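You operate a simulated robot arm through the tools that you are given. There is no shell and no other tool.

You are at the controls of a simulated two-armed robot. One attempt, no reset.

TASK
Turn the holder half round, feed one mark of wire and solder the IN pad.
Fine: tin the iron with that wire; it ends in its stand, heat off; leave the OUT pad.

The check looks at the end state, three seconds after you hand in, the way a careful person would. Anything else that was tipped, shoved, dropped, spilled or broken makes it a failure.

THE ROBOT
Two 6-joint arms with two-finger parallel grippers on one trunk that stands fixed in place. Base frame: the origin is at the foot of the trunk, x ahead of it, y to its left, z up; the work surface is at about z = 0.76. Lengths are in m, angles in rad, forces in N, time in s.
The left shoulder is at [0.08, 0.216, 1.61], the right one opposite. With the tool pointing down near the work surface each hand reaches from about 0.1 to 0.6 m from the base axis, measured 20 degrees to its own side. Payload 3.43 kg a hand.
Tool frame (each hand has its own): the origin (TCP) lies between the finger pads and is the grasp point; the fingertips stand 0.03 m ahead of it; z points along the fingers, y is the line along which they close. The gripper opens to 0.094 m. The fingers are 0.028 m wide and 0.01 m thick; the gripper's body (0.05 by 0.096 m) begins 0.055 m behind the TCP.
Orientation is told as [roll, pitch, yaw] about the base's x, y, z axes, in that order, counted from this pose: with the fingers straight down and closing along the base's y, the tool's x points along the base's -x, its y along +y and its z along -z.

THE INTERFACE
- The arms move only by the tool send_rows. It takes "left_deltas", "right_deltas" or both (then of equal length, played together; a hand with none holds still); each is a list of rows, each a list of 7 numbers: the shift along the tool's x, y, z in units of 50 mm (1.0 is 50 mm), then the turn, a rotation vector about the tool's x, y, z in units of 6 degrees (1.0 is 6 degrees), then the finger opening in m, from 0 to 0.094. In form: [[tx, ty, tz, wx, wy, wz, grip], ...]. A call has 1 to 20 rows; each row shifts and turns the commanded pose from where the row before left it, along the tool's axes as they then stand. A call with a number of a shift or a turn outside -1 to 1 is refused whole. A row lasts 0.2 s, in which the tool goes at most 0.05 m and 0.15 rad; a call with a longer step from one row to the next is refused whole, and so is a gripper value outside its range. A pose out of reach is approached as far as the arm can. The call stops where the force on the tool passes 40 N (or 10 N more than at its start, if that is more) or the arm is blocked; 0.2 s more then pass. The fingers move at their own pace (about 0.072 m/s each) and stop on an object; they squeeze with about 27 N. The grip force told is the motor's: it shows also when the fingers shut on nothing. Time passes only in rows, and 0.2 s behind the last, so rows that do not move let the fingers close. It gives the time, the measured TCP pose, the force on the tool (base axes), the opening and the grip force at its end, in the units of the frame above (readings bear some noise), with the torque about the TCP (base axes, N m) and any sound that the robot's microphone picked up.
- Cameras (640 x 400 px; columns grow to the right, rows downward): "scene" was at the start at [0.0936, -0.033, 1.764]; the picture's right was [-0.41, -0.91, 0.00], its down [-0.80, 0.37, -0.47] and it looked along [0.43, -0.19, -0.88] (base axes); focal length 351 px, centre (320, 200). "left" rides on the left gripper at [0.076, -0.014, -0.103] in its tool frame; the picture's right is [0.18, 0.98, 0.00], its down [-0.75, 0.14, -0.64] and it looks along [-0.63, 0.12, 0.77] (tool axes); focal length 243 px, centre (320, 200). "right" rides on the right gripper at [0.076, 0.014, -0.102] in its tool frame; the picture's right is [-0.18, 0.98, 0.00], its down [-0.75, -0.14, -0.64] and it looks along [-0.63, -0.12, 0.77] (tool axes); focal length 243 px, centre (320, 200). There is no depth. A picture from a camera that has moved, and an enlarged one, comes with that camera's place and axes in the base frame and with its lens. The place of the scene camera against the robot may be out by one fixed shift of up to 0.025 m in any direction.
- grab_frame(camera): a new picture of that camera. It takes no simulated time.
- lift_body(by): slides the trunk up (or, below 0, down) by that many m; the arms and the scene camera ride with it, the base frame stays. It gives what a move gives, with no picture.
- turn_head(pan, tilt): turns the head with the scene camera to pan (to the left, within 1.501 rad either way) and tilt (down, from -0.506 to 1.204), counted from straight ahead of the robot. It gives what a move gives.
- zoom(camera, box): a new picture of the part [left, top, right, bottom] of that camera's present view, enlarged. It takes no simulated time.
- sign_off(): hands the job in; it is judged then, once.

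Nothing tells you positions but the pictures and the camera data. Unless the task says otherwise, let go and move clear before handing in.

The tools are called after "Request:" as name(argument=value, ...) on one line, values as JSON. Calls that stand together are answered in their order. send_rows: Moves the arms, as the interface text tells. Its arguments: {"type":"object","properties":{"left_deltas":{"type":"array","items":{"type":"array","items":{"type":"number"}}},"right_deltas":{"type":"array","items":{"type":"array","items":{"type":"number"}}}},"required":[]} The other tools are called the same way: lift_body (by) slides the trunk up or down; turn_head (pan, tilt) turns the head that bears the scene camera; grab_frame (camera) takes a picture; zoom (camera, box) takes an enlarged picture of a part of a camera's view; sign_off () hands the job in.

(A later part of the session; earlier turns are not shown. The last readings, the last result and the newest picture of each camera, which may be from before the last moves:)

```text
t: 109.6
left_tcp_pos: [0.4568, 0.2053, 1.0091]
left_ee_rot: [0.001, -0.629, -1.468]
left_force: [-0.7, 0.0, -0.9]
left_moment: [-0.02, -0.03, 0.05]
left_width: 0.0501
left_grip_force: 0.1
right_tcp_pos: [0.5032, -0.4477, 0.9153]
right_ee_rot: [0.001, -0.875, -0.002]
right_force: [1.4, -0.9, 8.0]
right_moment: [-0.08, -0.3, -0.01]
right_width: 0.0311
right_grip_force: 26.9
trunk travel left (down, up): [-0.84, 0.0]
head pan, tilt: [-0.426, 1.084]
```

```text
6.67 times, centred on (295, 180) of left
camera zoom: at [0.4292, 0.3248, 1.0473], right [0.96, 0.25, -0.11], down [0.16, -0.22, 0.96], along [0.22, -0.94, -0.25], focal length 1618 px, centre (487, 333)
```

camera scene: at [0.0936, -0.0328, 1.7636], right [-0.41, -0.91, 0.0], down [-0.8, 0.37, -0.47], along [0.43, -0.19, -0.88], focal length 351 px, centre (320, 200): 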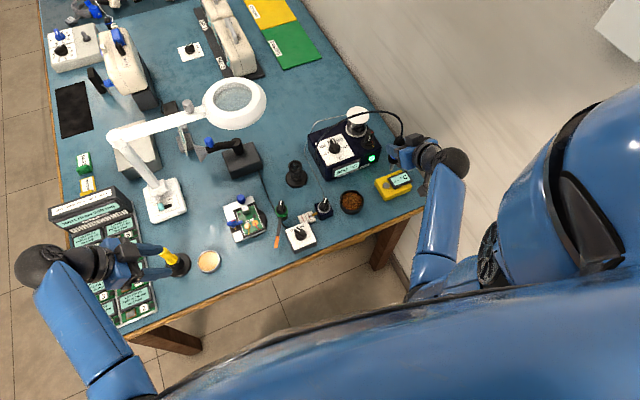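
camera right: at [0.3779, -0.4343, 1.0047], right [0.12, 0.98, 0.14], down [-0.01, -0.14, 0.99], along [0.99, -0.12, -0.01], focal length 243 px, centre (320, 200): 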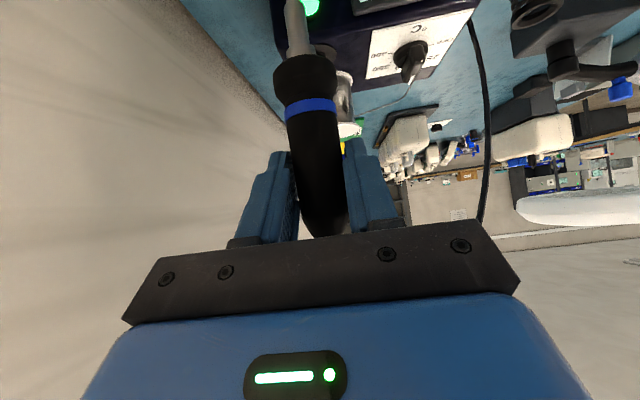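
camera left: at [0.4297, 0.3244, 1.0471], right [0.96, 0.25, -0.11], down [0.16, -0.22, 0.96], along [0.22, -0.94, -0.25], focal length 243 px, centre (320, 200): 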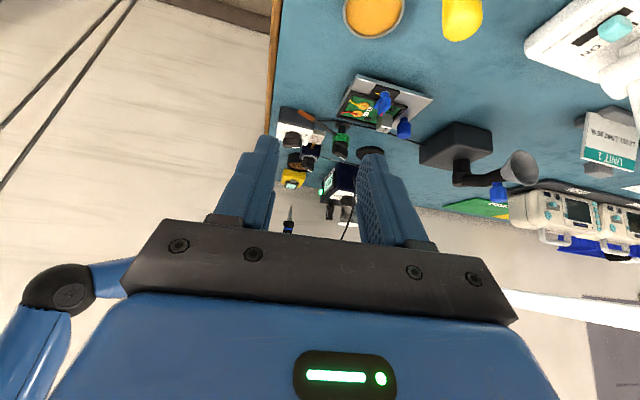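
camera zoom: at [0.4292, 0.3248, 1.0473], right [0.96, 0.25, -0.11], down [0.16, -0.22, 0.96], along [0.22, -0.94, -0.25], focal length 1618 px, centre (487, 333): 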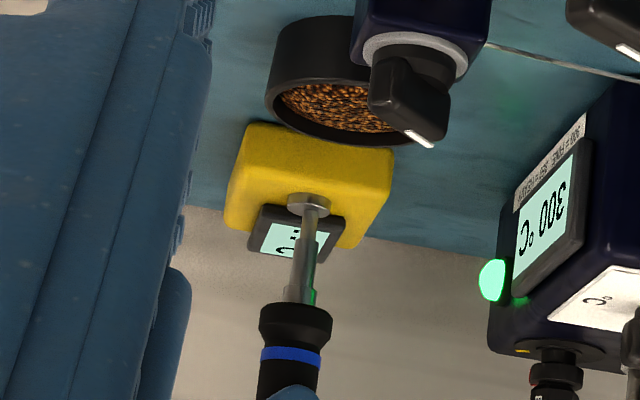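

Request:
send_rows(right_deltas=[[0, 0, 0, 0, 0, 0, 0.01], [0, 0, 0, 0, 0, 0, 0.01], [0, 0, 0, 0, 0, 0, 0.01], [0, 0, 0, 0, 0, 0, 0.01], [0, 0, 0, 0, 0, 0, 0.01]])

Request:
zoom(camera="left", box=[285, 165, 302, 182])

Request:
zoom(camera="scene", box=[385, 165, 410, 190])

```text
t: 110.8
left_tcp_pos: [0.4557, 0.2062, 1.0092]
left_ee_rot: [0.004, -0.629, -1.469]
left_force: [-0.2, 0.5, 0.2]
left_moment: [-0.01, 0.03, -0.01]
left_width: 0.0499
left_grip_force: 0.0
right_tcp_pos: [0.502, -0.4464, 0.9155]
right_ee_rot: [0.002, -0.874, -0.002]
right_force: [1.5, -0.3, 13.7]
right_moment: [-0.14, -0.29, 0.0]
right_width: 0.031
right_grip_force: 26.9
trunk travel left (down, up): [-0.84, 0.0]
head pan, tilt: [-0.426, 1.084]
```

```text
16.00 times, centred on (294, 174) of left
camera zoom: at [0.4287, 0.3252, 1.0474], right [0.96, 0.25, -0.11], down [0.16, -0.22, 0.96], along [0.22, -0.94, -0.25], focal length 3882 px, centre (744, 624)
```

zoom: 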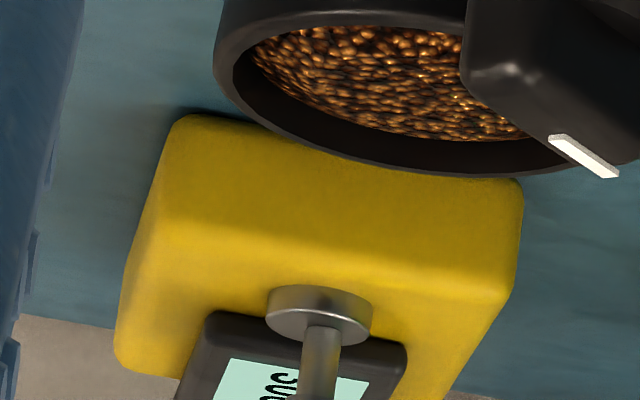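

```text
16.00 times, centred on (398, 178) of scene
camera zoom: at [0.0919, -0.0313, 1.7638], right [-0.41, -0.91, 0.0], down [-0.8, 0.37, -0.47], along [0.43, -0.19, -0.88], focal length 5620 px, centre (-920, 560)
```

zoom: 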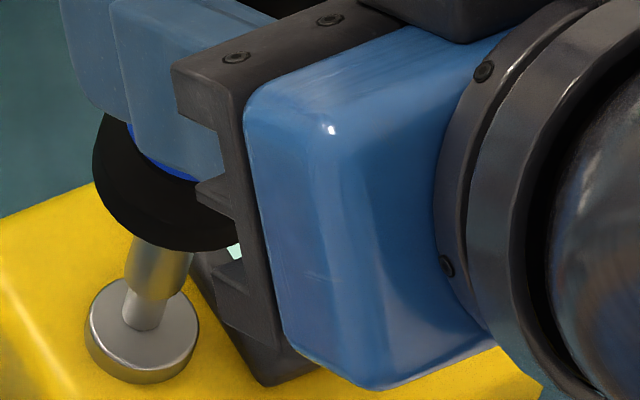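

Request:
zoom(camera="left", box=[284, 174, 304, 192])

```text
16.00 times, centred on (294, 183) of left
camera zoom: at [0.4287, 0.3252, 1.0474], right [0.96, 0.25, -0.11], down [0.16, -0.22, 0.96], along [0.22, -0.94, -0.25], focal length 3882 px, centre (736, 472)
```

zoom: 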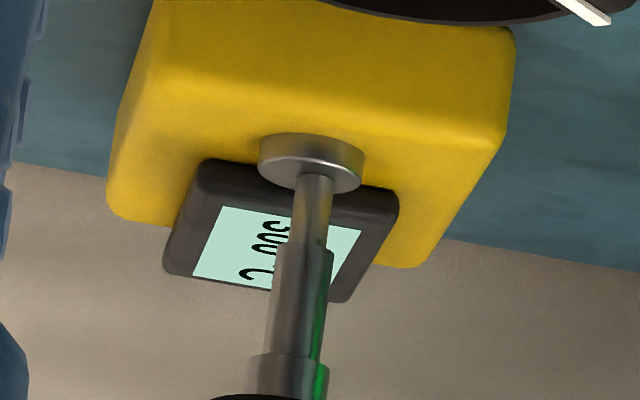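

The thermometer reads 300 °C, so the tip is hot; the wire contact was just not good enough. I lift off and examine the tip.

Request:
send_rows(right_deltas=[[-0.3, 0, -0.25, 0, 0, 0, 0.01], [-0.45, 0, -0.375, 0, 0, 0, 0.01], [-0.45, 0, -0.375, 0, 0, 0, 0.01], [0, 0, 0, 0, 0, 0, 0.01]])

Request:
zoom(camera="left", box=[270, 190, 310, 240])

Request:
zoom(camera="scene", box=[385, 140, 415, 190])

```text
t: 111.8
left_tcp_pos: [0.4578, 0.2051, 1.0088]
left_ee_rot: [0.002, -0.628, -1.467]
left_force: [0.1, 0.2, 0.2]
left_moment: [-0.02, -0.02, -0.05]
left_width: 0.0502
left_grip_force: 0.0
right_tcp_pos: [0.5022, -0.4466, 0.9912]
right_ee_rot: [0.006, -0.872, -0.006]
right_force: [0.6, 0.3, -1.0]
right_moment: [0.01, 0.02, -0.02]
right_width: 0.0309
right_grip_force: 27.6
trunk travel left (down, up): [-0.84, 0.0]
head pan, tilt: [-0.426, 1.084]
```

```text
8.00 times, centred on (290, 215) of left
camera zoom: at [0.4302, 0.324, 1.047], right [0.96, 0.25, -0.11], down [0.16, -0.22, 0.96], along [0.22, -0.94, -0.25], focal length 1941 px, centre (560, 80)
```

zoom: 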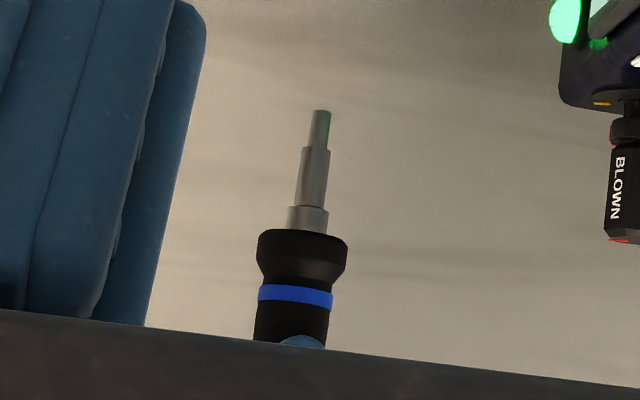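

```text
8.00 times, centred on (400, 165) of scene
camera zoom: at [0.0944, -0.0334, 1.7635], right [-0.41, -0.91, 0.0], down [-0.81, 0.37, -0.47], along [0.42, -0.19, -0.88], focal length 2810 px, centre (-320, 480)
```

zoom: 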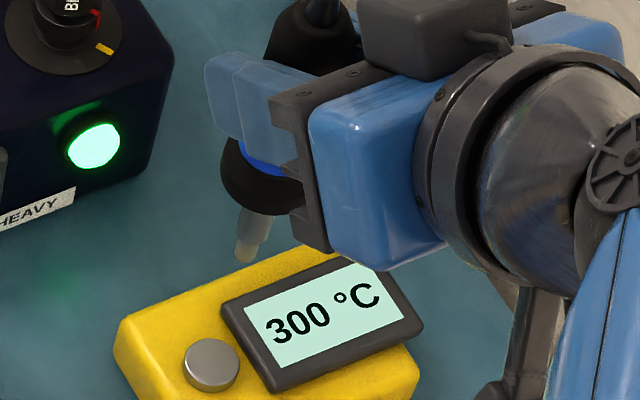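

Request:
send_rows(right_deltas=[[-0.0174, 0.7474, 0.0208, 0, 0, 0, 0.01], [-0.0174, 0.7474, 0.0208, 0, 0, 0, 0.01], [-0.0174, 0.7474, 0.0208, 0, 0, 0, 0.01], [-0.0174, 0.7474, 0.0208, 0, 0, 0, 0.01], [-0.0174, 0.7474, 0.0208, 0, 0, 0, 0.01], [-0.0174, 0.7474, 0.0208, 0, 0, 0, 0.01], [-0.0174, 0.7474, 0.0208, 0, 0, 0, 0.01], [0, 0, 0, 0, 0, 0, 0.01], [0.55, 0, 0.46, 0, 0, 0, 0.01], [0.55, 0, 0.46, 0, 0, 0, 0.01], [0, 0, 0, 0, 0, 0, 0.01]])

Request:
zoom(camera="left", box=[303, 128, 323, 158])

Request:
zoom(camera="scene", box=[280, 180, 340, 225])

```text
t: 114.2
left_tcp_pos: [0.4581, 0.2052, 1.0085]
left_ee_rot: [0.001, -0.628, -1.468]
left_force: [-0.8, 0.3, -0.8]
left_moment: [0.01, 0.0, 0.02]
left_width: 0.0501
left_grip_force: 0.0
right_tcp_pos: [0.5131, -0.1875, 0.9215]
right_ee_rot: [0.005, -0.873, -0.004]
right_force: [0.6, 0.1, -0.2]
right_moment: [0.01, 0.02, -0.01]
right_width: 0.031
right_grip_force: 27.3
trunk travel left (down, up): [-0.84, 0.0]
head pan, tilt: [-0.426, 1.084]
```

```text
13.33 times, centred on (313, 143) of left
camera zoom: at [0.4297, 0.3245, 1.0471], right [0.96, 0.25, -0.11], down [0.16, -0.22, 0.96], along [0.22, -0.94, -0.25], focal length 3235 px, centre (413, 960)
```

zoom: 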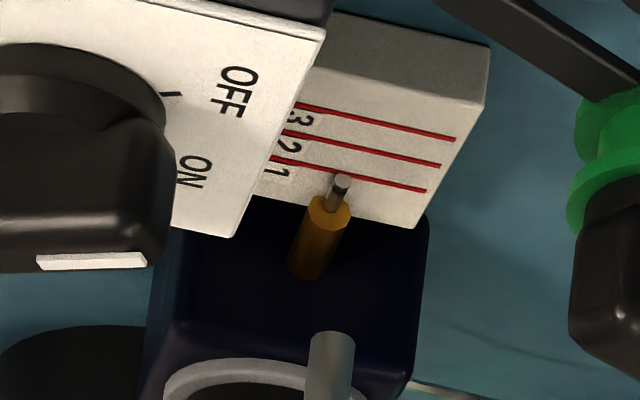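

```text
8.89 times, centred on (310, 202) of scene
camera zoom: at [0.0936, -0.0326, 1.7636], right [-0.41, -0.91, 0.0], down [-0.8, 0.37, -0.47], along [0.43, -0.19, -0.88], focal length 3122 px, centre (409, 178)
```

zoom: 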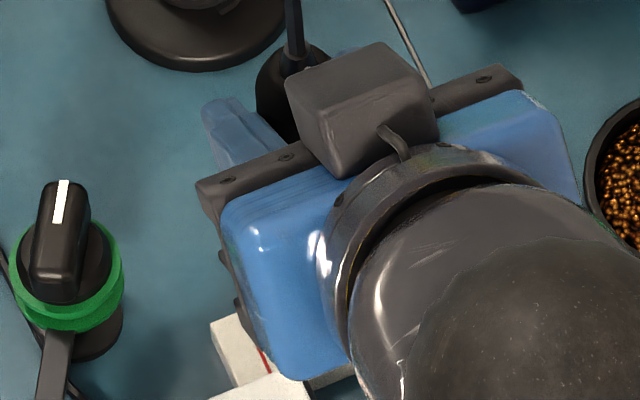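

Request:
send_rows(right_deltas=[[0.2, 0.05, 0.165, 0, 0, 0, 0.01], [0.18, 0.05, 0.15, 0, 0, 0, 0.01], [0, 0, 0, 0, 0, 0, 0.01]])

Request:
zoom(camera="left", box=[303, 128, 323, 148])

```text
t: 115.0
left_tcp_pos: [0.4576, 0.2047, 1.0087]
left_ee_rot: [0.002, -0.627, -1.468]
left_force: [0.5, 0.7, 0.1]
left_moment: [-0.02, 0.02, 0.01]
left_width: 0.05
left_grip_force: 0.1
right_tcp_pos: [0.5128, -0.1825, 0.8968]
right_ee_rot: [0.005, -0.874, -0.003]
right_force: [-0.3, 0.3, -0.3]
right_moment: [-0.01, 0.0, -0.01]
right_width: 0.0308
right_grip_force: 26.7
trunk travel left (down, up): [-0.84, 0.0]
head pan, tilt: [-0.426, 1.084]
```

```text
16.00 times, centred on (313, 138) of left
camera zoom: at [0.4295, 0.3244, 1.0472], right [0.96, 0.25, -0.11], down [0.16, -0.22, 0.96], along [0.22, -0.94, -0.25], focal length 3882 px, centre (432, 1192)
```

zoom: 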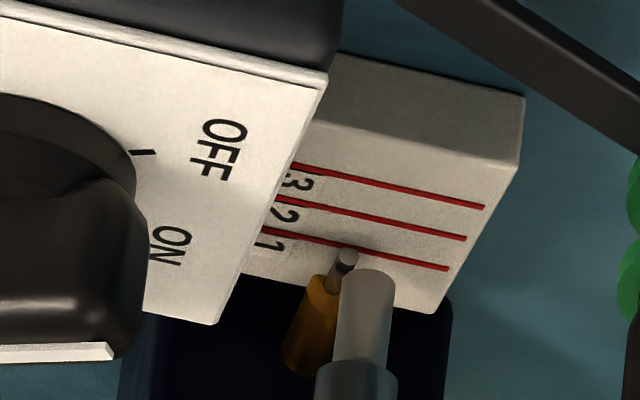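

Request:
send_rows(right_deltas=[[0.05, 0, -0.028, 0, 0, 0, 0.01], [0, 0, 0, 0, 0, 0, 0.01]])

Request:
zoom(camera="left", box=[303, 128, 323, 148])

```text
t: 115.6
left_tcp_pos: [0.459, 0.2054, 1.0084]
left_ee_rot: [0.003, -0.63, -1.468]
left_force: [1.2, -0.1, -0.4]
left_moment: [0.01, 0.03, 0.0]
left_width: 0.0498
left_grip_force: 0.1
right_tcp_pos: [0.5114, -0.1807, 0.8966]
right_ee_rot: [0.003, -0.874, -0.003]
right_force: [0.2, -0.5, -1.7]
right_moment: [0.03, 0.04, 0.0]
right_width: 0.031
right_grip_force: 27.3
trunk travel left (down, up): [-0.84, 0.0]
head pan, tilt: [-0.426, 1.084]
```

```text
16.00 times, centred on (313, 138) of left
camera zoom: at [0.4297, 0.3244, 1.0471], right [0.96, 0.25, -0.11], down [0.16, -0.22, 0.96], along [0.22, -0.94, -0.25], focal length 3882 px, centre (432, 1192)
```

zoom: 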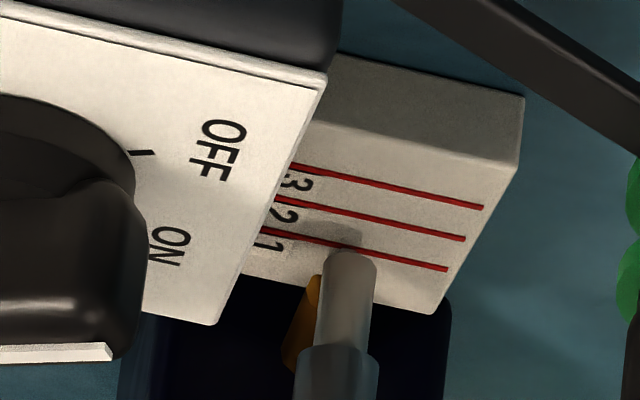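

Request:
send_rows(right_deltas=[[0, 0, 0, 0, 0, 0, 0.01], [0, 0, 0, 0, 0, 0, 0.01], [0, 0, 0, 0, 0, 0, 0.01], [0, 0, 0, 0, 0, 0, 0.01]])

Request:
zoom(camera="left", box=[303, 128, 323, 148])

```text
t: 116.6
left_tcp_pos: [0.4568, 0.205, 1.0075]
left_ee_rot: [0.001, -0.63, -1.467]
left_force: [0.7, 0.0, 1.0]
left_moment: [0.02, 0.0, -0.01]
left_width: 0.0503
left_grip_force: 0.0
right_tcp_pos: [0.5109, -0.1821, 0.897]
right_ee_rot: [0.003, -0.874, -0.004]
right_force: [0.0, 0.6, -0.4]
right_moment: [0.02, 0.02, -0.01]
right_width: 0.0311
right_grip_force: 26.7
trunk travel left (down, up): [-0.84, 0.0]
head pan, tilt: [-0.426, 1.084]
```

```text
16.00 times, centred on (313, 138) of left
camera zoom: at [0.4298, 0.3244, 1.0471], right [0.96, 0.25, -0.11], down [0.16, -0.22, 0.96], along [0.22, -0.94, -0.25], focal length 3882 px, centre (432, 1192)
```

zoom: 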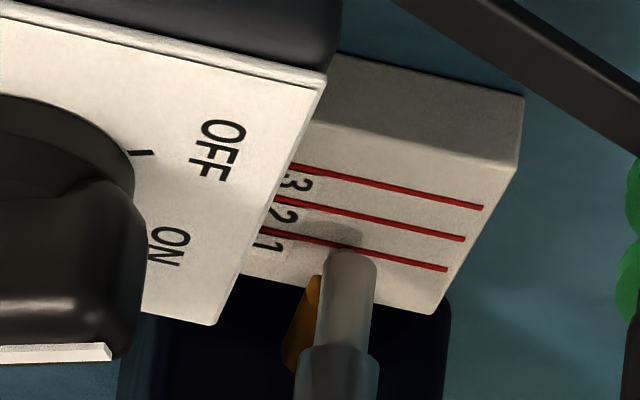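

Request:
send_rows(right_deltas=[[-0.15, 0, -0.125, 0, 0, 0, 0.01], [-0.25, 0, -0.208, 0, 0, 0, 0.01], [0, 0, 0, 0, 0, 0, 0.01]])

Request:
zoom(camera="left", box=[303, 128, 323, 158])

```text
t: 117.4
left_tcp_pos: [0.4588, 0.2048, 1.0082]
left_ee_rot: [0.001, -0.629, -1.469]
left_force: [0.8, -0.1, -0.1]
left_moment: [-0.02, 0.0, 0.01]
left_width: 0.0499
left_grip_force: 0.0
right_tcp_pos: [0.5106, -0.1826, 0.922]
right_ee_rot: [0.005, -0.874, -0.004]
right_force: [1.0, 0.1, -0.7]
right_moment: [-0.04, 0.03, 0.04]
right_width: 0.0311
right_grip_force: 27.2
trunk travel left (down, up): [-0.84, 0.0]
head pan, tilt: [-0.426, 1.084]
```

```text
13.33 times, centred on (313, 143) of left
camera zoom: at [0.4298, 0.3244, 1.0471], right [0.96, 0.25, -0.11], down [0.16, -0.22, 0.96], along [0.22, -0.94, -0.25], focal length 3235 px, centre (413, 960)
```

zoom: 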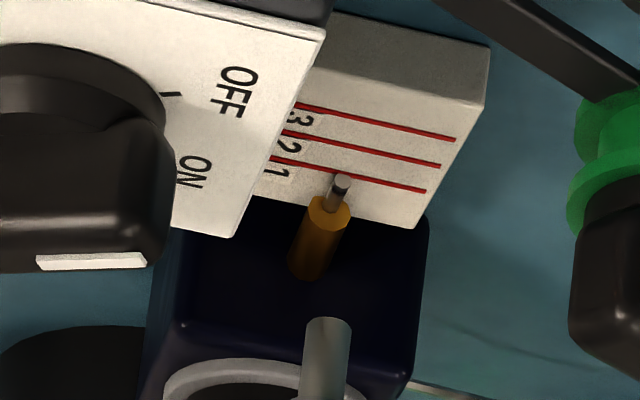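

The wire is still whole; from this single side view I cannot judge the tip's y position. I raise the iron and swing the hand 60° around the iron so the scene camera can also see tip and wire.

Request:
send_rows(right_deltas=[[-0.3, 0, -0.25, 0, 0, 0, 0.01], [-0.3, 0, -0.25, 0, 0, 0, 0.01], [0, 0, 0, -0.7669, 0, -0.6418, 0.01], [0, 0, 0, -0.7669, 0, -0.6418, 0.01], [0, 0, 0, -0.7669, 0, -0.6418, 0.01], [0, 0, 0, -0.7669, 0, -0.6418, 0.01], [0, 0, 0, -0.7669, 0, -0.6418, 0.01], [0, 0, 0, -0.7669, 0, -0.6418, 0.01], [0, 0, 0, -0.7669, 0, -0.6418, 0.01], [0, 0, 0, -0.7669, 0, -0.6418, 0.01], [0, 0, 0, -0.7669, 0, -0.6418, 0.01], [0, 0, 0, -0.7669, 0, -0.6418, 0.01]])

Request:
grab_frame(camera="scene")

Request:
zoom(camera="scene", box=[280, 170, 350, 225])

Request:
grab_frame(camera="left")

```text
t: 120.0
left_tcp_pos: [0.4587, 0.2042, 1.0079]
left_ee_rot: [0.0, -0.628, -1.467]
left_force: [0.5, 1.1, 0.1]
left_moment: [-0.02, 0.0, -0.01]
left_width: 0.0499
left_grip_force: 0.1
right_tcp_pos: [0.5103, -0.1816, 0.9591]
right_ee_rot: [0.003, -0.878, 1.044]
right_force: [0.5, -0.4, -0.2]
right_moment: [-0.01, -0.01, -0.01]
right_width: 0.0312
right_grip_force: 27.2
trunk travel left (down, up): [-0.84, 0.0]
head pan, tilt: [-0.426, 1.084]
```

```text
taken
camera scene: at [0.0946, -0.0332, 1.7635], right [-0.41, -0.91, 0.0], down [-0.81, 0.37, -0.47], along [0.42, -0.19, -0.88], focal length 351 px, centre (320, 200)
```

scene: 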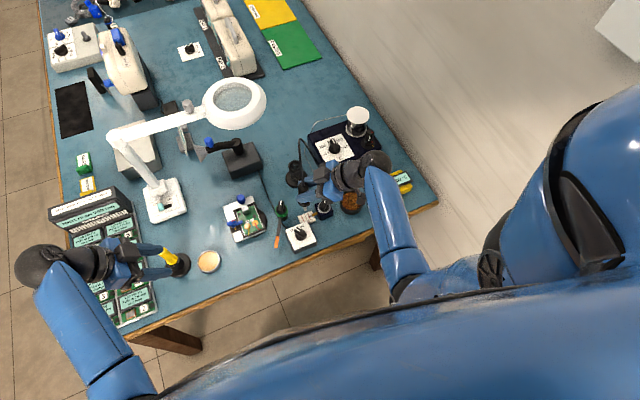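

```text
7.27 times, centred on (315, 198) of scene
camera zoom: at [0.0946, -0.0332, 1.7635], right [-0.41, -0.91, 0.0], down [-0.81, 0.37, -0.47], along [0.42, -0.19, -0.88], focal length 2555 px, centre (356, 218)
```

zoom: 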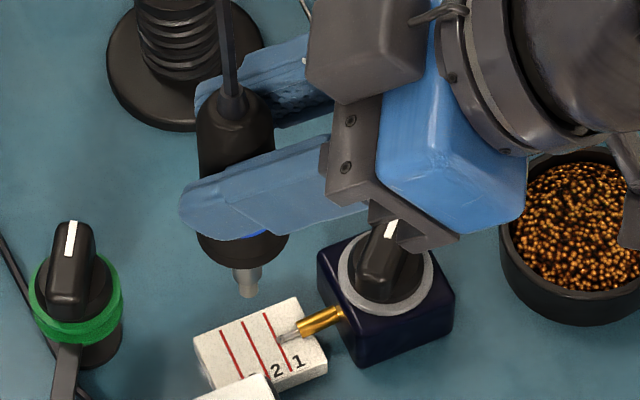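

```text
taken
camera left: at [0.4303, 0.3242, 1.0469], right [0.96, 0.25, -0.11], down [0.16, -0.22, 0.96], along [0.22, -0.94, -0.25], focal length 243 px, centre (320, 200)
```

left: 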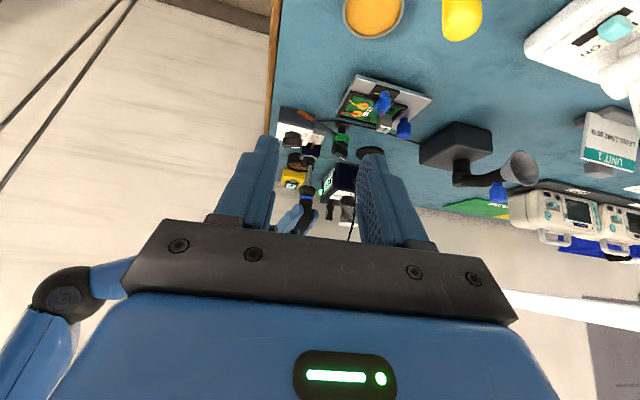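

From the scene view, the tip is about 14 mm to the +y side of the wire end, so earlier I was just beyond the wire. I shift accordingly and lower partway, then check with both cameras.

Request:
send_rows(right_deltas=[[0.16, -0.205, -0.193, 0, 0, 0, 0.01], [0.345, 0, 0.288, 0, 0, 0, 0.01], [0.345, 0, 0.288, 0, 0, 0, 0.01], [0, 0, 0, 0, 0, 0, 0.01]])

Request:
zoom(camera="scene", box=[293, 195, 328, 222])

Request:
zoom(camera="left", box=[298, 128, 323, 158])

```text
t: 121.0
left_tcp_pos: [0.4566, 0.2049, 1.0073]
left_ee_rot: [0.002, -0.627, -1.469]
left_force: [-0.8, 0.8, 0.1]
left_moment: [-0.01, 0.03, -0.02]
left_width: 0.0498
left_grip_force: 0.0
right_tcp_pos: [0.5119, -0.1958, 0.915]
right_ee_rot: [0.001, -0.876, 1.044]
right_force: [0.3, 0.3, -1.5]
right_moment: [-0.01, 0.0, 0.0]
right_width: 0.031
right_grip_force: 27.2
trunk travel left (down, up): [-0.84, 0.0]
head pan, tilt: [-0.426, 1.084]
```

```text
14.81 times, centred on (310, 208) of scene
camera zoom: at [0.0935, -0.0328, 1.7636], right [-0.41, -0.91, 0.0], down [-0.8, 0.37, -0.47], along [0.43, -0.19, -0.88], focal length 5204 px, centre (461, 74)
```

zoom: 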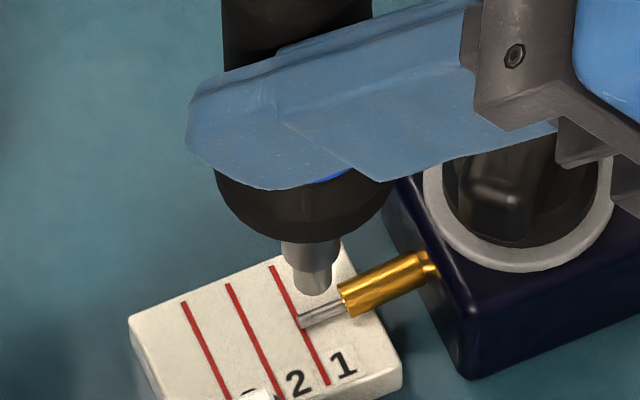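

```text
13.33 times, centred on (310, 143) of left
camera zoom: at [0.4296, 0.3244, 1.0472], right [0.96, 0.25, -0.11], down [0.16, -0.22, 0.96], along [0.22, -0.94, -0.25], focal length 3235 px, centre (447, 960)
```

zoom: 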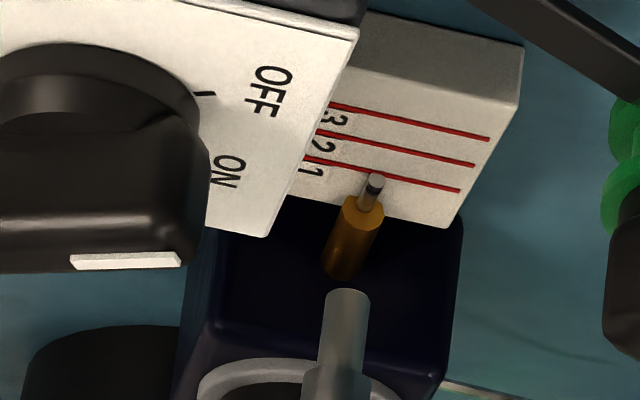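

Now the tip is right above the wire, 2 mm inboard from its end. I lower the last 17 mm in two gentle steps.

Request:
send_rows(right_deltas=[[0.126, -0.013, 0.115, 0, 0, 0, 0.01], [0.11, -0.013, 0.1, 0, 0, 0, 0.01], [0, 0, 0, 0, 0, 0, 0.01]])

Request:
zoom(camera="scene", box=[293, 195, 328, 222])

Request:
zoom(camera="left", box=[303, 128, 323, 148])

```text
t: 121.8
left_tcp_pos: [0.4569, 0.2046, 1.0084]
left_ee_rot: [0.002, -0.628, -1.469]
left_force: [0.3, 0.4, 0.0]
left_moment: [-0.02, 0.01, 0.02]
left_width: 0.05
left_grip_force: 0.0
right_tcp_pos: [0.5123, -0.198, 0.8995]
right_ee_rot: [0.002, -0.874, 1.044]
right_force: [0.5, -0.5, -0.2]
right_moment: [-0.02, 0.03, -0.01]
right_width: 0.0311
right_grip_force: 26.9
trunk travel left (down, up): [-0.84, 0.0]
head pan, tilt: [-0.426, 1.084]
```

```text
14.81 times, centred on (310, 208) of scene
camera zoom: at [0.0935, -0.0329, 1.7636], right [-0.41, -0.91, 0.0], down [-0.8, 0.37, -0.47], along [0.43, -0.19, -0.88], focal length 5204 px, centre (461, 74)
```

zoom: 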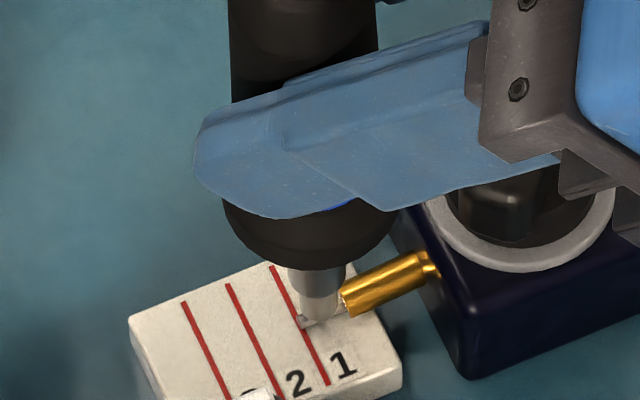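

```text
16.00 times, centred on (313, 138) of left
camera zoom: at [0.4296, 0.3244, 1.0472], right [0.96, 0.25, -0.11], down [0.16, -0.22, 0.96], along [0.22, -0.94, -0.25], focal length 3882 px, centre (432, 1192)
```

zoom: 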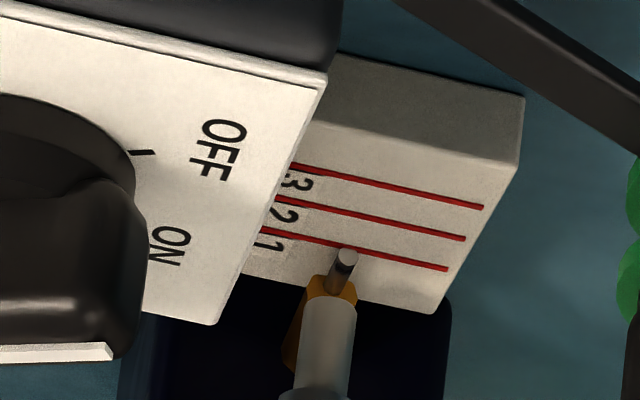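

Request:
send_rows(right_deltas=[[0.024, -0.002, 0.066, 0, 0, 0, 0.01], [0, 0, 0, 0, 0, 0, 0.01], [0, 0, 0, 0, 0, 0, 0.01]])

Request:
zoom(camera="scene", box=[293, 195, 328, 222])

Request:
zoom(camera="left", box=[303, 128, 323, 148])

```text
t: 122.6
left_tcp_pos: [0.4574, 0.2045, 1.008]
left_ee_rot: [0.002, -0.628, -1.467]
left_force: [0.1, -0.8, -0.2]
left_moment: [0.01, 0.02, -0.01]
left_width: 0.0501
left_grip_force: 0.1
right_tcp_pos: [0.5131, -0.1952, 0.8975]
right_ee_rot: [0.004, -0.877, 1.043]
right_force: [-0.5, -0.2, -0.8]
right_moment: [-0.01, 0.0, 0.04]
right_width: 0.0307
right_grip_force: 26.8
trunk travel left (down, up): [-0.84, 0.0]
head pan, tilt: [-0.426, 1.084]
```

```text
14.81 times, centred on (310, 208) of scene
camera zoom: at [0.0936, -0.0329, 1.7636], right [-0.41, -0.91, 0.0], down [-0.8, 0.37, -0.47], along [0.43, -0.19, -0.88], focal length 5204 px, centre (461, 74)
```

zoom: 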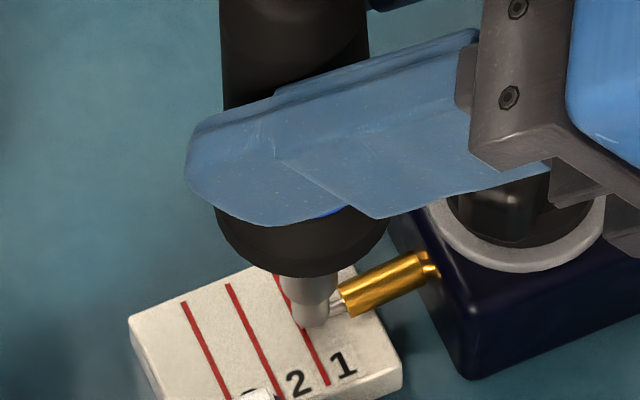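

```text
16.00 times, centred on (313, 138) of left
camera zoom: at [0.4297, 0.3243, 1.0471], right [0.96, 0.25, -0.11], down [0.16, -0.22, 0.96], along [0.22, -0.94, -0.25], focal length 3882 px, centre (432, 1192)
```

zoom: 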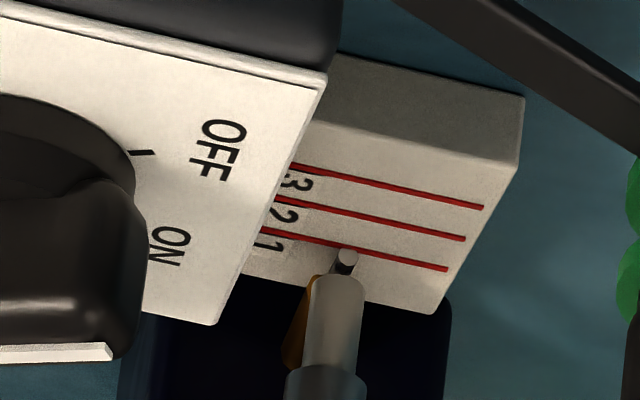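

Request:
send_rows(right_deltas=[[0.032, -0.017, 0.04, 0, 0, 0, 0.01], [0, 0, 0, 0, 0, 0, 0.01], [0, 0, 0, 0, 0, 0, 0.01], [0, 0, 0, 0, 0, 0, 0.01], [0, 0, 0, 0, 0, 0, 0.01]])

Request:
zoom(camera="scene", box=[293, 195, 328, 222])

Request:
zoom(camera="left", box=[303, 128, 323, 148])

```text
t: 123.8
left_tcp_pos: [0.4565, 0.204, 1.008]
left_ee_rot: [0.002, -0.629, -1.469]
left_force: [0.0, -0.1, 0.0]
left_moment: [-0.04, -0.02, 0.02]
left_width: 0.0501
left_grip_force: 0.1
right_tcp_pos: [0.5149, -0.1952, 0.8949]
right_ee_rot: [0.003, -0.876, 1.044]
right_force: [-0.1, -0.4, -1.2]
right_moment: [0.0, -0.02, 0.01]
right_width: 0.031
right_grip_force: 27.0
trunk travel left (down, up): [-0.84, 0.0]
head pan, tilt: [-0.426, 1.084]
```

```text
14.81 times, centred on (310, 208) of scene
camera zoom: at [0.0938, -0.0329, 1.7636], right [-0.41, -0.91, 0.0], down [-0.8, 0.37, -0.47], along [0.43, -0.19, -0.88], focal length 5204 px, centre (461, 74)
```

zoom: 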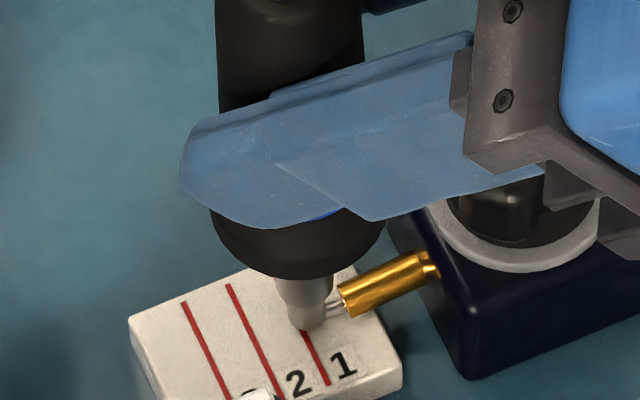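

```text
16.00 times, centred on (313, 138) of left
camera zoom: at [0.4298, 0.3243, 1.0471], right [0.96, 0.25, -0.11], down [0.16, -0.22, 0.96], along [0.22, -0.94, -0.25], focal length 3882 px, centre (432, 1192)
```

zoom: 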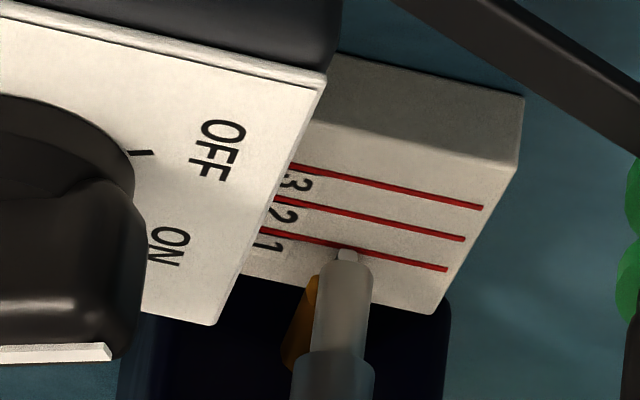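

Request:
send_rows(right_deltas=[[0.02, 0, 0.018, 0, 0, 0, 0.01], [0, 0, 0, 0, 0, 0, 0.01], [0, 0, 0, 0, 0, 0, 0.01], [0, 0, 0, 0, 0, 0, 0.01], [0, 0, 0, 0, 0, 0, 0.01], [0, 0, 0, 0, 0, 0, 0.01], [0, 0, 0, 0, 0, 0, 0.01], [0, 0, 0, 0, 0, 0, 0.01]])

Request:
zoom(camera="scene", box=[293, 195, 328, 222])

Request:
zoom(camera="left", box=[303, 128, 323, 148])

```text
t: 125.6
left_tcp_pos: [0.4592, 0.2048, 1.0084]
left_ee_rot: [0.001, -0.628, -1.467]
left_force: [0.5, -0.1, 0.0]
left_moment: [0.01, 0.02, 0.0]
left_width: 0.0498
left_grip_force: 0.1
right_tcp_pos: [0.5158, -0.196, 0.8932]
right_ee_rot: [0.004, -0.876, 1.044]
right_force: [-0.6, -1.1, -0.4]
right_moment: [-0.04, 0.02, 0.0]
right_width: 0.0308
right_grip_force: 26.2
trunk travel left (down, up): [-0.84, 0.0]
head pan, tilt: [-0.426, 1.084]
```

```text
14.81 times, centred on (310, 208) of scene
camera zoom: at [0.0938, -0.0329, 1.7636], right [-0.41, -0.91, 0.0], down [-0.8, 0.37, -0.47], along [0.43, -0.19, -0.88], focal length 5204 px, centre (461, 74)
```

zoom: 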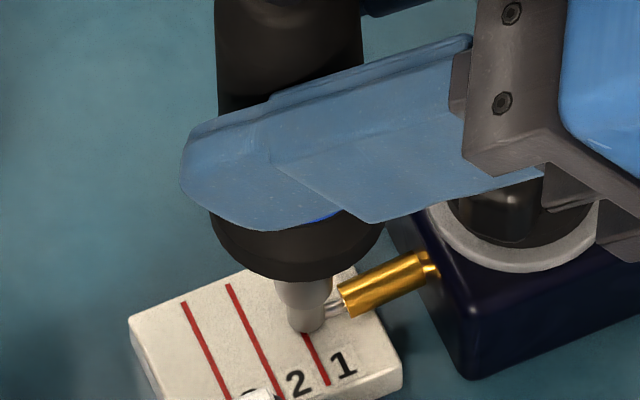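

```text
16.00 times, centred on (313, 138) of left
camera zoom: at [0.4298, 0.3243, 1.0471], right [0.96, 0.25, -0.11], down [0.16, -0.22, 0.96], along [0.22, -0.94, -0.25], focal length 3882 px, centre (432, 1192)
```

zoom: 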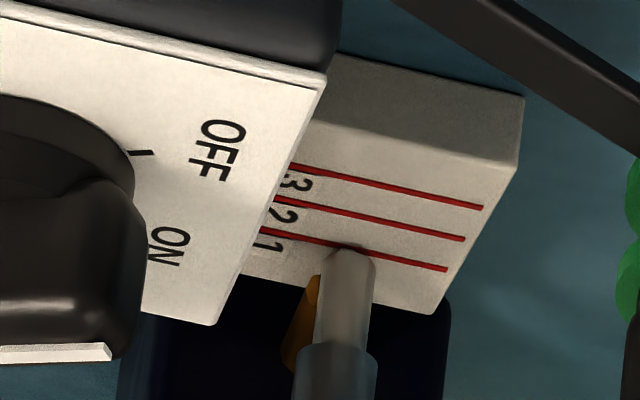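

Request:
send_rows(right_deltas=[[0.022, -0.02, -0.027, 0, 0, 0, 0.01], [0, 0, 0, 0, 0, 0, 0.01], [0, 0, 0, 0, 0, 0, 0.01], [0, 0, 0, 0, 0, 0, 0.01], [0, 0, 0, 0, 0, 0, 0.01], [0, 0, 0, 0, 0, 0, 0.01], [0, 0, 0, 0, 0, 0, 0.01], [0, 0, 0, 0, 0, 0, 0.01], [0, 0, 0, 0, 0, 0, 0.01], [0, 0, 0, 0, 0, 0, 0.01], [0, 0, 0, 0, 0, 0, 0.01], [0, 0, 0, 0, 0, 0, 0.01], [0, 0, 0, 0, 0, 0, 0.01], [0, 0, 0, 0, 0, 0, 0.01]])

Request:
zoom(camera="scene", box=[298, 202, 318, 218])

Request:
zoom(camera="left", box=[303, 128, 323, 148])

```text
t: 128.6
left_tcp_pos: [0.4573, 0.2052, 1.0093]
left_ee_rot: [0.001, -0.629, -1.469]
left_force: [0.3, -0.6, -0.4]
left_moment: [0.0, 0.02, 0.01]
left_width: 0.0501
left_grip_force: 0.0
right_tcp_pos: [0.516, -0.1982, 0.893]
right_ee_rot: [0.003, -0.876, 1.045]
right_force: [-0.1, 0.1, -0.5]
right_moment: [-0.01, -0.01, -0.03]
right_width: 0.0309
right_grip_force: 26.8
trunk travel left (down, up): [-0.84, 0.0]
head pan, tilt: [-0.426, 1.084]
```

```text
16.00 times, centred on (308, 210) of scene
camera zoom: at [0.0938, -0.0329, 1.7636], right [-0.41, -0.91, 0.0], down [-0.8, 0.37, -0.47], along [0.43, -0.19, -0.88], focal length 5620 px, centre (512, 40)
```

zoom: 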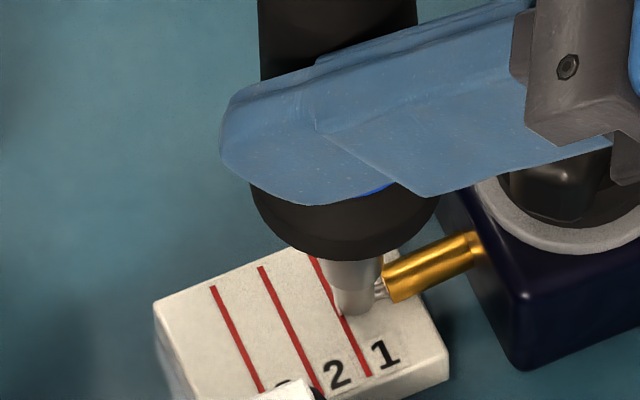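

```text
16.00 times, centred on (313, 138) of left
camera zoom: at [0.4298, 0.3243, 1.0471], right [0.96, 0.25, -0.11], down [0.16, -0.22, 0.96], along [0.22, -0.94, -0.25], focal length 3882 px, centre (432, 1192)
```

zoom: 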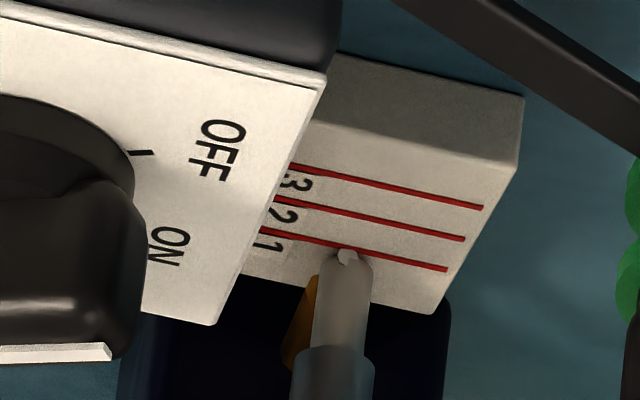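

Request:
send_rows(right_deltas=[[-0.046, 0.014, 0.038, 0, 0, 0, 0.01], [0, 0, 0, 0, 0, 0, 0.01], [0, 0, 0, 0, 0, 0, 0.01], [0, 0, 0, 0, 0, 0, 0.01], [0, 0, 0, 0, 0, 0, 0.01], [0, 0, 0, 0, 0, 0, 0.01], [0, 0, 0, 0, 0, 0, 0.01], [0, 0, 0, 0, 0, 0, 0.01]])

Request:
zoom(camera="scene", box=[298, 202, 318, 218])

Request:
zoom(camera="left", box=[303, 128, 323, 148])

```text
t: 130.4
left_tcp_pos: [0.4572, 0.2053, 1.0083]
left_ee_rot: [0.002, -0.628, -1.468]
left_force: [-0.3, -0.3, -0.5]
left_moment: [-0.01, 0.01, -0.01]
left_width: 0.05
left_grip_force: 0.1
right_tcp_pos: [0.5171, -0.1943, 0.8946]
right_ee_rot: [0.003, -0.876, 1.042]
right_force: [0.4, -0.2, -1.7]
right_moment: [-0.02, 0.03, 0.02]
right_width: 0.0311
right_grip_force: 27.3
trunk travel left (down, up): [-0.84, 0.0]
head pan, tilt: [-0.426, 1.084]
```

```text
16.00 times, centred on (308, 210) of scene
camera zoom: at [0.0938, -0.0329, 1.7636], right [-0.41, -0.91, 0.0], down [-0.8, 0.37, -0.47], along [0.43, -0.19, -0.88], focal length 5620 px, centre (512, 40)
```

zoom: 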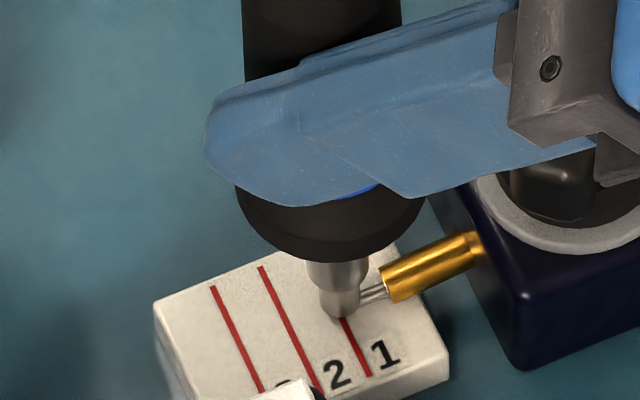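

```text
16.00 times, centred on (313, 138) of left
camera zoom: at [0.4298, 0.3243, 1.0471], right [0.96, 0.25, -0.11], down [0.16, -0.22, 0.96], along [0.22, -0.94, -0.25], focal length 3882 px, centre (432, 1192)
```

zoom: 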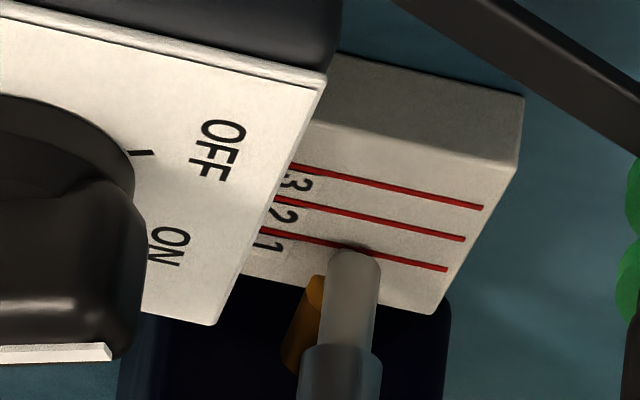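

Request:
send_rows(right_deltas=[[-0.23, 0, -0.19, 0, 0, 0, 0.01], [-0.38, 0, -0.32, 0, 0, 0, 0.01], [0, 0, 0, 0, 0, 0, 0.01]])

Request:
zoom(camera="scene", box=[293, 190, 328, 218])

Request:
zoom(camera="left", box=[300, 128, 325, 165])

```text
t: 131.2
left_tcp_pos: [0.4577, 0.2047, 1.0091]
left_ee_rot: [0.002, -0.629, -1.469]
left_force: [0.4, 0.0, 0.0]
left_moment: [0.05, 0.01, -0.03]
left_width: 0.0501
left_grip_force: 0.0
right_tcp_pos: [0.5161, -0.1954, 0.9333]
right_ee_rot: [0.003, -0.876, 1.045]
right_force: [0.1, 0.4, -0.7]
right_moment: [-0.01, -0.01, 0.02]
right_width: 0.031
right_grip_force: 27.6
trunk travel left (down, up): [-0.84, 0.0]
head pan, tilt: [-0.426, 1.084]
```

```text
14.29 times, centred on (310, 204) of scene
camera zoom: at [0.0939, -0.0329, 1.7636], right [-0.41, -0.91, 0.0], down [-0.8, 0.37, -0.47], along [0.43, -0.19, -0.88], focal length 5018 px, centre (456, 143)
```

zoom: 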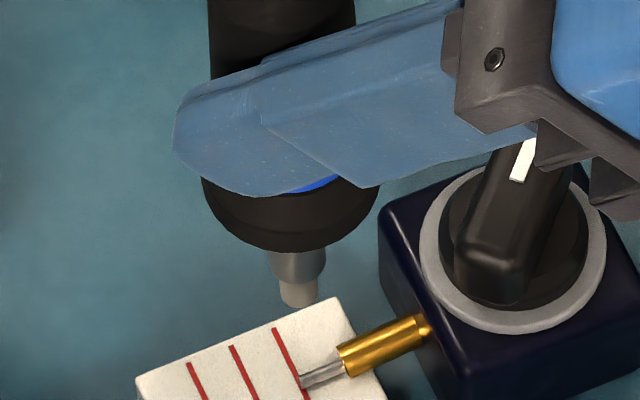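

```text
10.81 times, centred on (312, 146) of left
camera zoom: at [0.4298, 0.3243, 1.0471], right [0.96, 0.25, -0.11], down [0.16, -0.22, 0.96], along [0.22, -0.94, -0.25], focal length 2623 px, centre (401, 778)
```

zoom: 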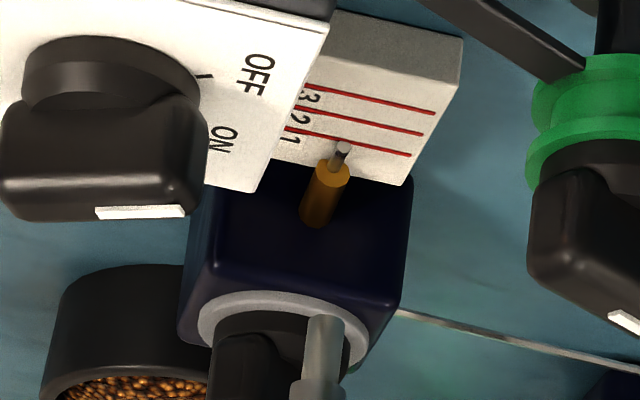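

Request:
zoom(camera="scene", box=[300, 200, 312, 210])

Request:
zoom(camera="left", box=[303, 155, 323, 175])

Request:
zoom(camera="scene", box=[260, 205, 320, 250])

```text
16.00 times, centred on (306, 205) of scene
camera zoom: at [0.0939, -0.0329, 1.7636], right [-0.41, -0.91, 0.0], down [-0.8, 0.37, -0.47], along [0.43, -0.19, -0.88], focal length 5620 px, centre (544, 120)
```

zoom: 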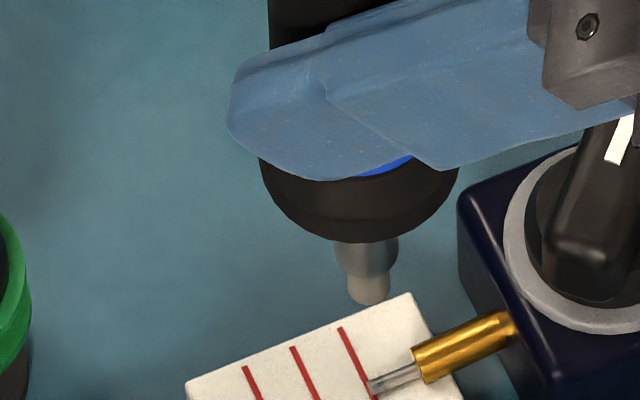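

```text
16.00 times, centred on (313, 165) of left
camera zoom: at [0.4298, 0.3243, 1.0471], right [0.96, 0.25, -0.11], down [0.16, -0.22, 0.96], along [0.22, -0.94, -0.25], focal length 3882 px, centre (432, 760)
```

zoom: 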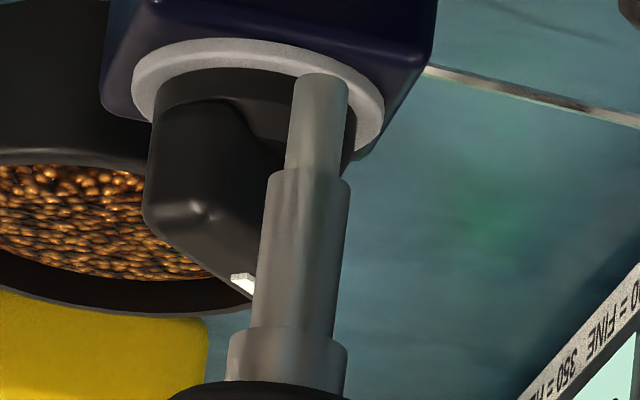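

```text
8.89 times, centred on (290, 228) of scene
camera zoom: at [0.0939, -0.0329, 1.7636], right [-0.41, -0.91, 0.0], down [-0.8, 0.37, -0.47], along [0.43, -0.19, -0.88], focal length 3122 px, centre (587, -44)
```

zoom: 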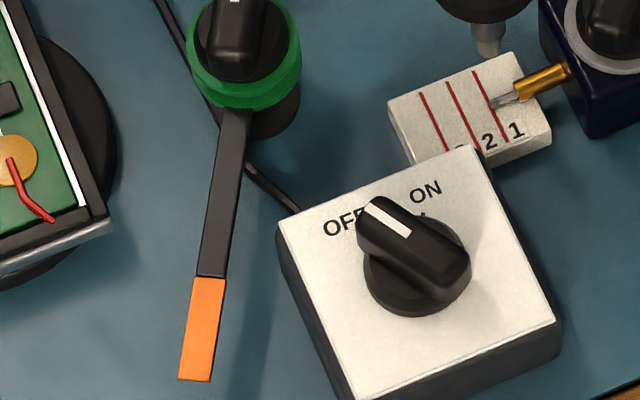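

The tip looks dull and did not take the solder. A dull tip is normally wiped in the brass wool first, so I carry the iron over the wool cup.

Request:
send_rows(right_deltas=[[-0.361, 0, -0.301, 0, 0, 0, 0.01], [-0.361, 0, -0.301, 0, 0, 0, 0.01], [0.388, -0.209, -0.466, 0, 0, 0, 0.01], [0.388, -0.209, -0.466, 0, 0, 0, 0.01], [0.388, -0.209, -0.466, 0, 0, 0, 0.01], [0.388, -0.209, -0.466, 0, 0, 0, 0.01], [0, 0, 0, 0, 0, 0, 0.01]])

Request:
zoom(camera="scene", box=[315, 160, 395, 220])

Request:
zoom(camera="left", box=[270, 130, 340, 220])

```text
t: 132.8
left_tcp_pos: [0.4573, 0.2052, 1.0097]
left_ee_rot: [0.001, -0.629, -1.468]
left_force: [0.2, -0.4, 0.2]
left_moment: [0.01, -0.01, 0.02]
left_width: 0.05
left_grip_force: 0.0
right_tcp_pos: [0.4918, -0.32, 0.9789]
right_ee_rot: [0.004, -0.876, 1.044]
right_force: [-1.5, -0.3, -1.1]
right_moment: [0.0, 0.02, -0.04]
right_width: 0.031
right_grip_force: 27.5
trunk travel left (down, up): [-0.84, 0.0]
head pan, tilt: [-0.426, 1.084]
```

```text
6.67 times, centred on (355, 190) of scene
camera zoom: at [0.0939, -0.0332, 1.7635], right [-0.41, -0.91, 0.0], down [-0.8, 0.37, -0.47], along [0.43, -0.19, -0.88], focal length 2342 px, centre (87, 267)
```

zoom: 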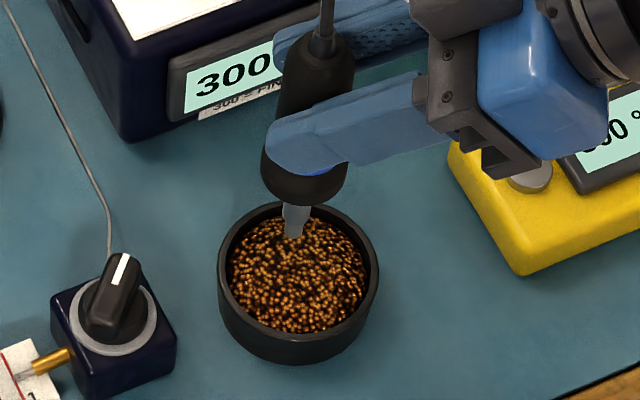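

```text
4.44 times, centred on (305, 175) of left
camera zoom: at [0.4299, 0.3241, 1.0471], right [0.96, 0.25, -0.11], down [0.16, -0.22, 0.96], along [0.22, -0.94, -0.25], focal length 1078 px, centre (387, 311)
```

zoom: 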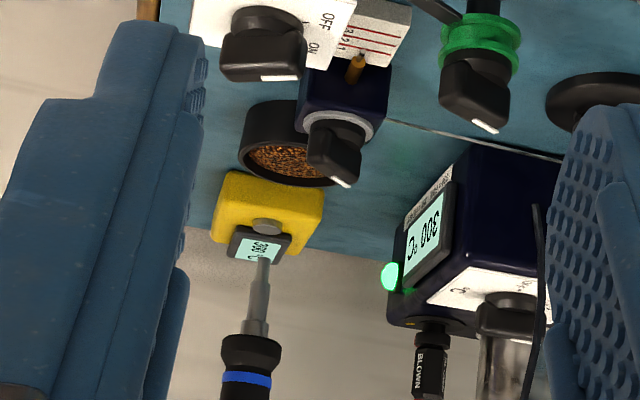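

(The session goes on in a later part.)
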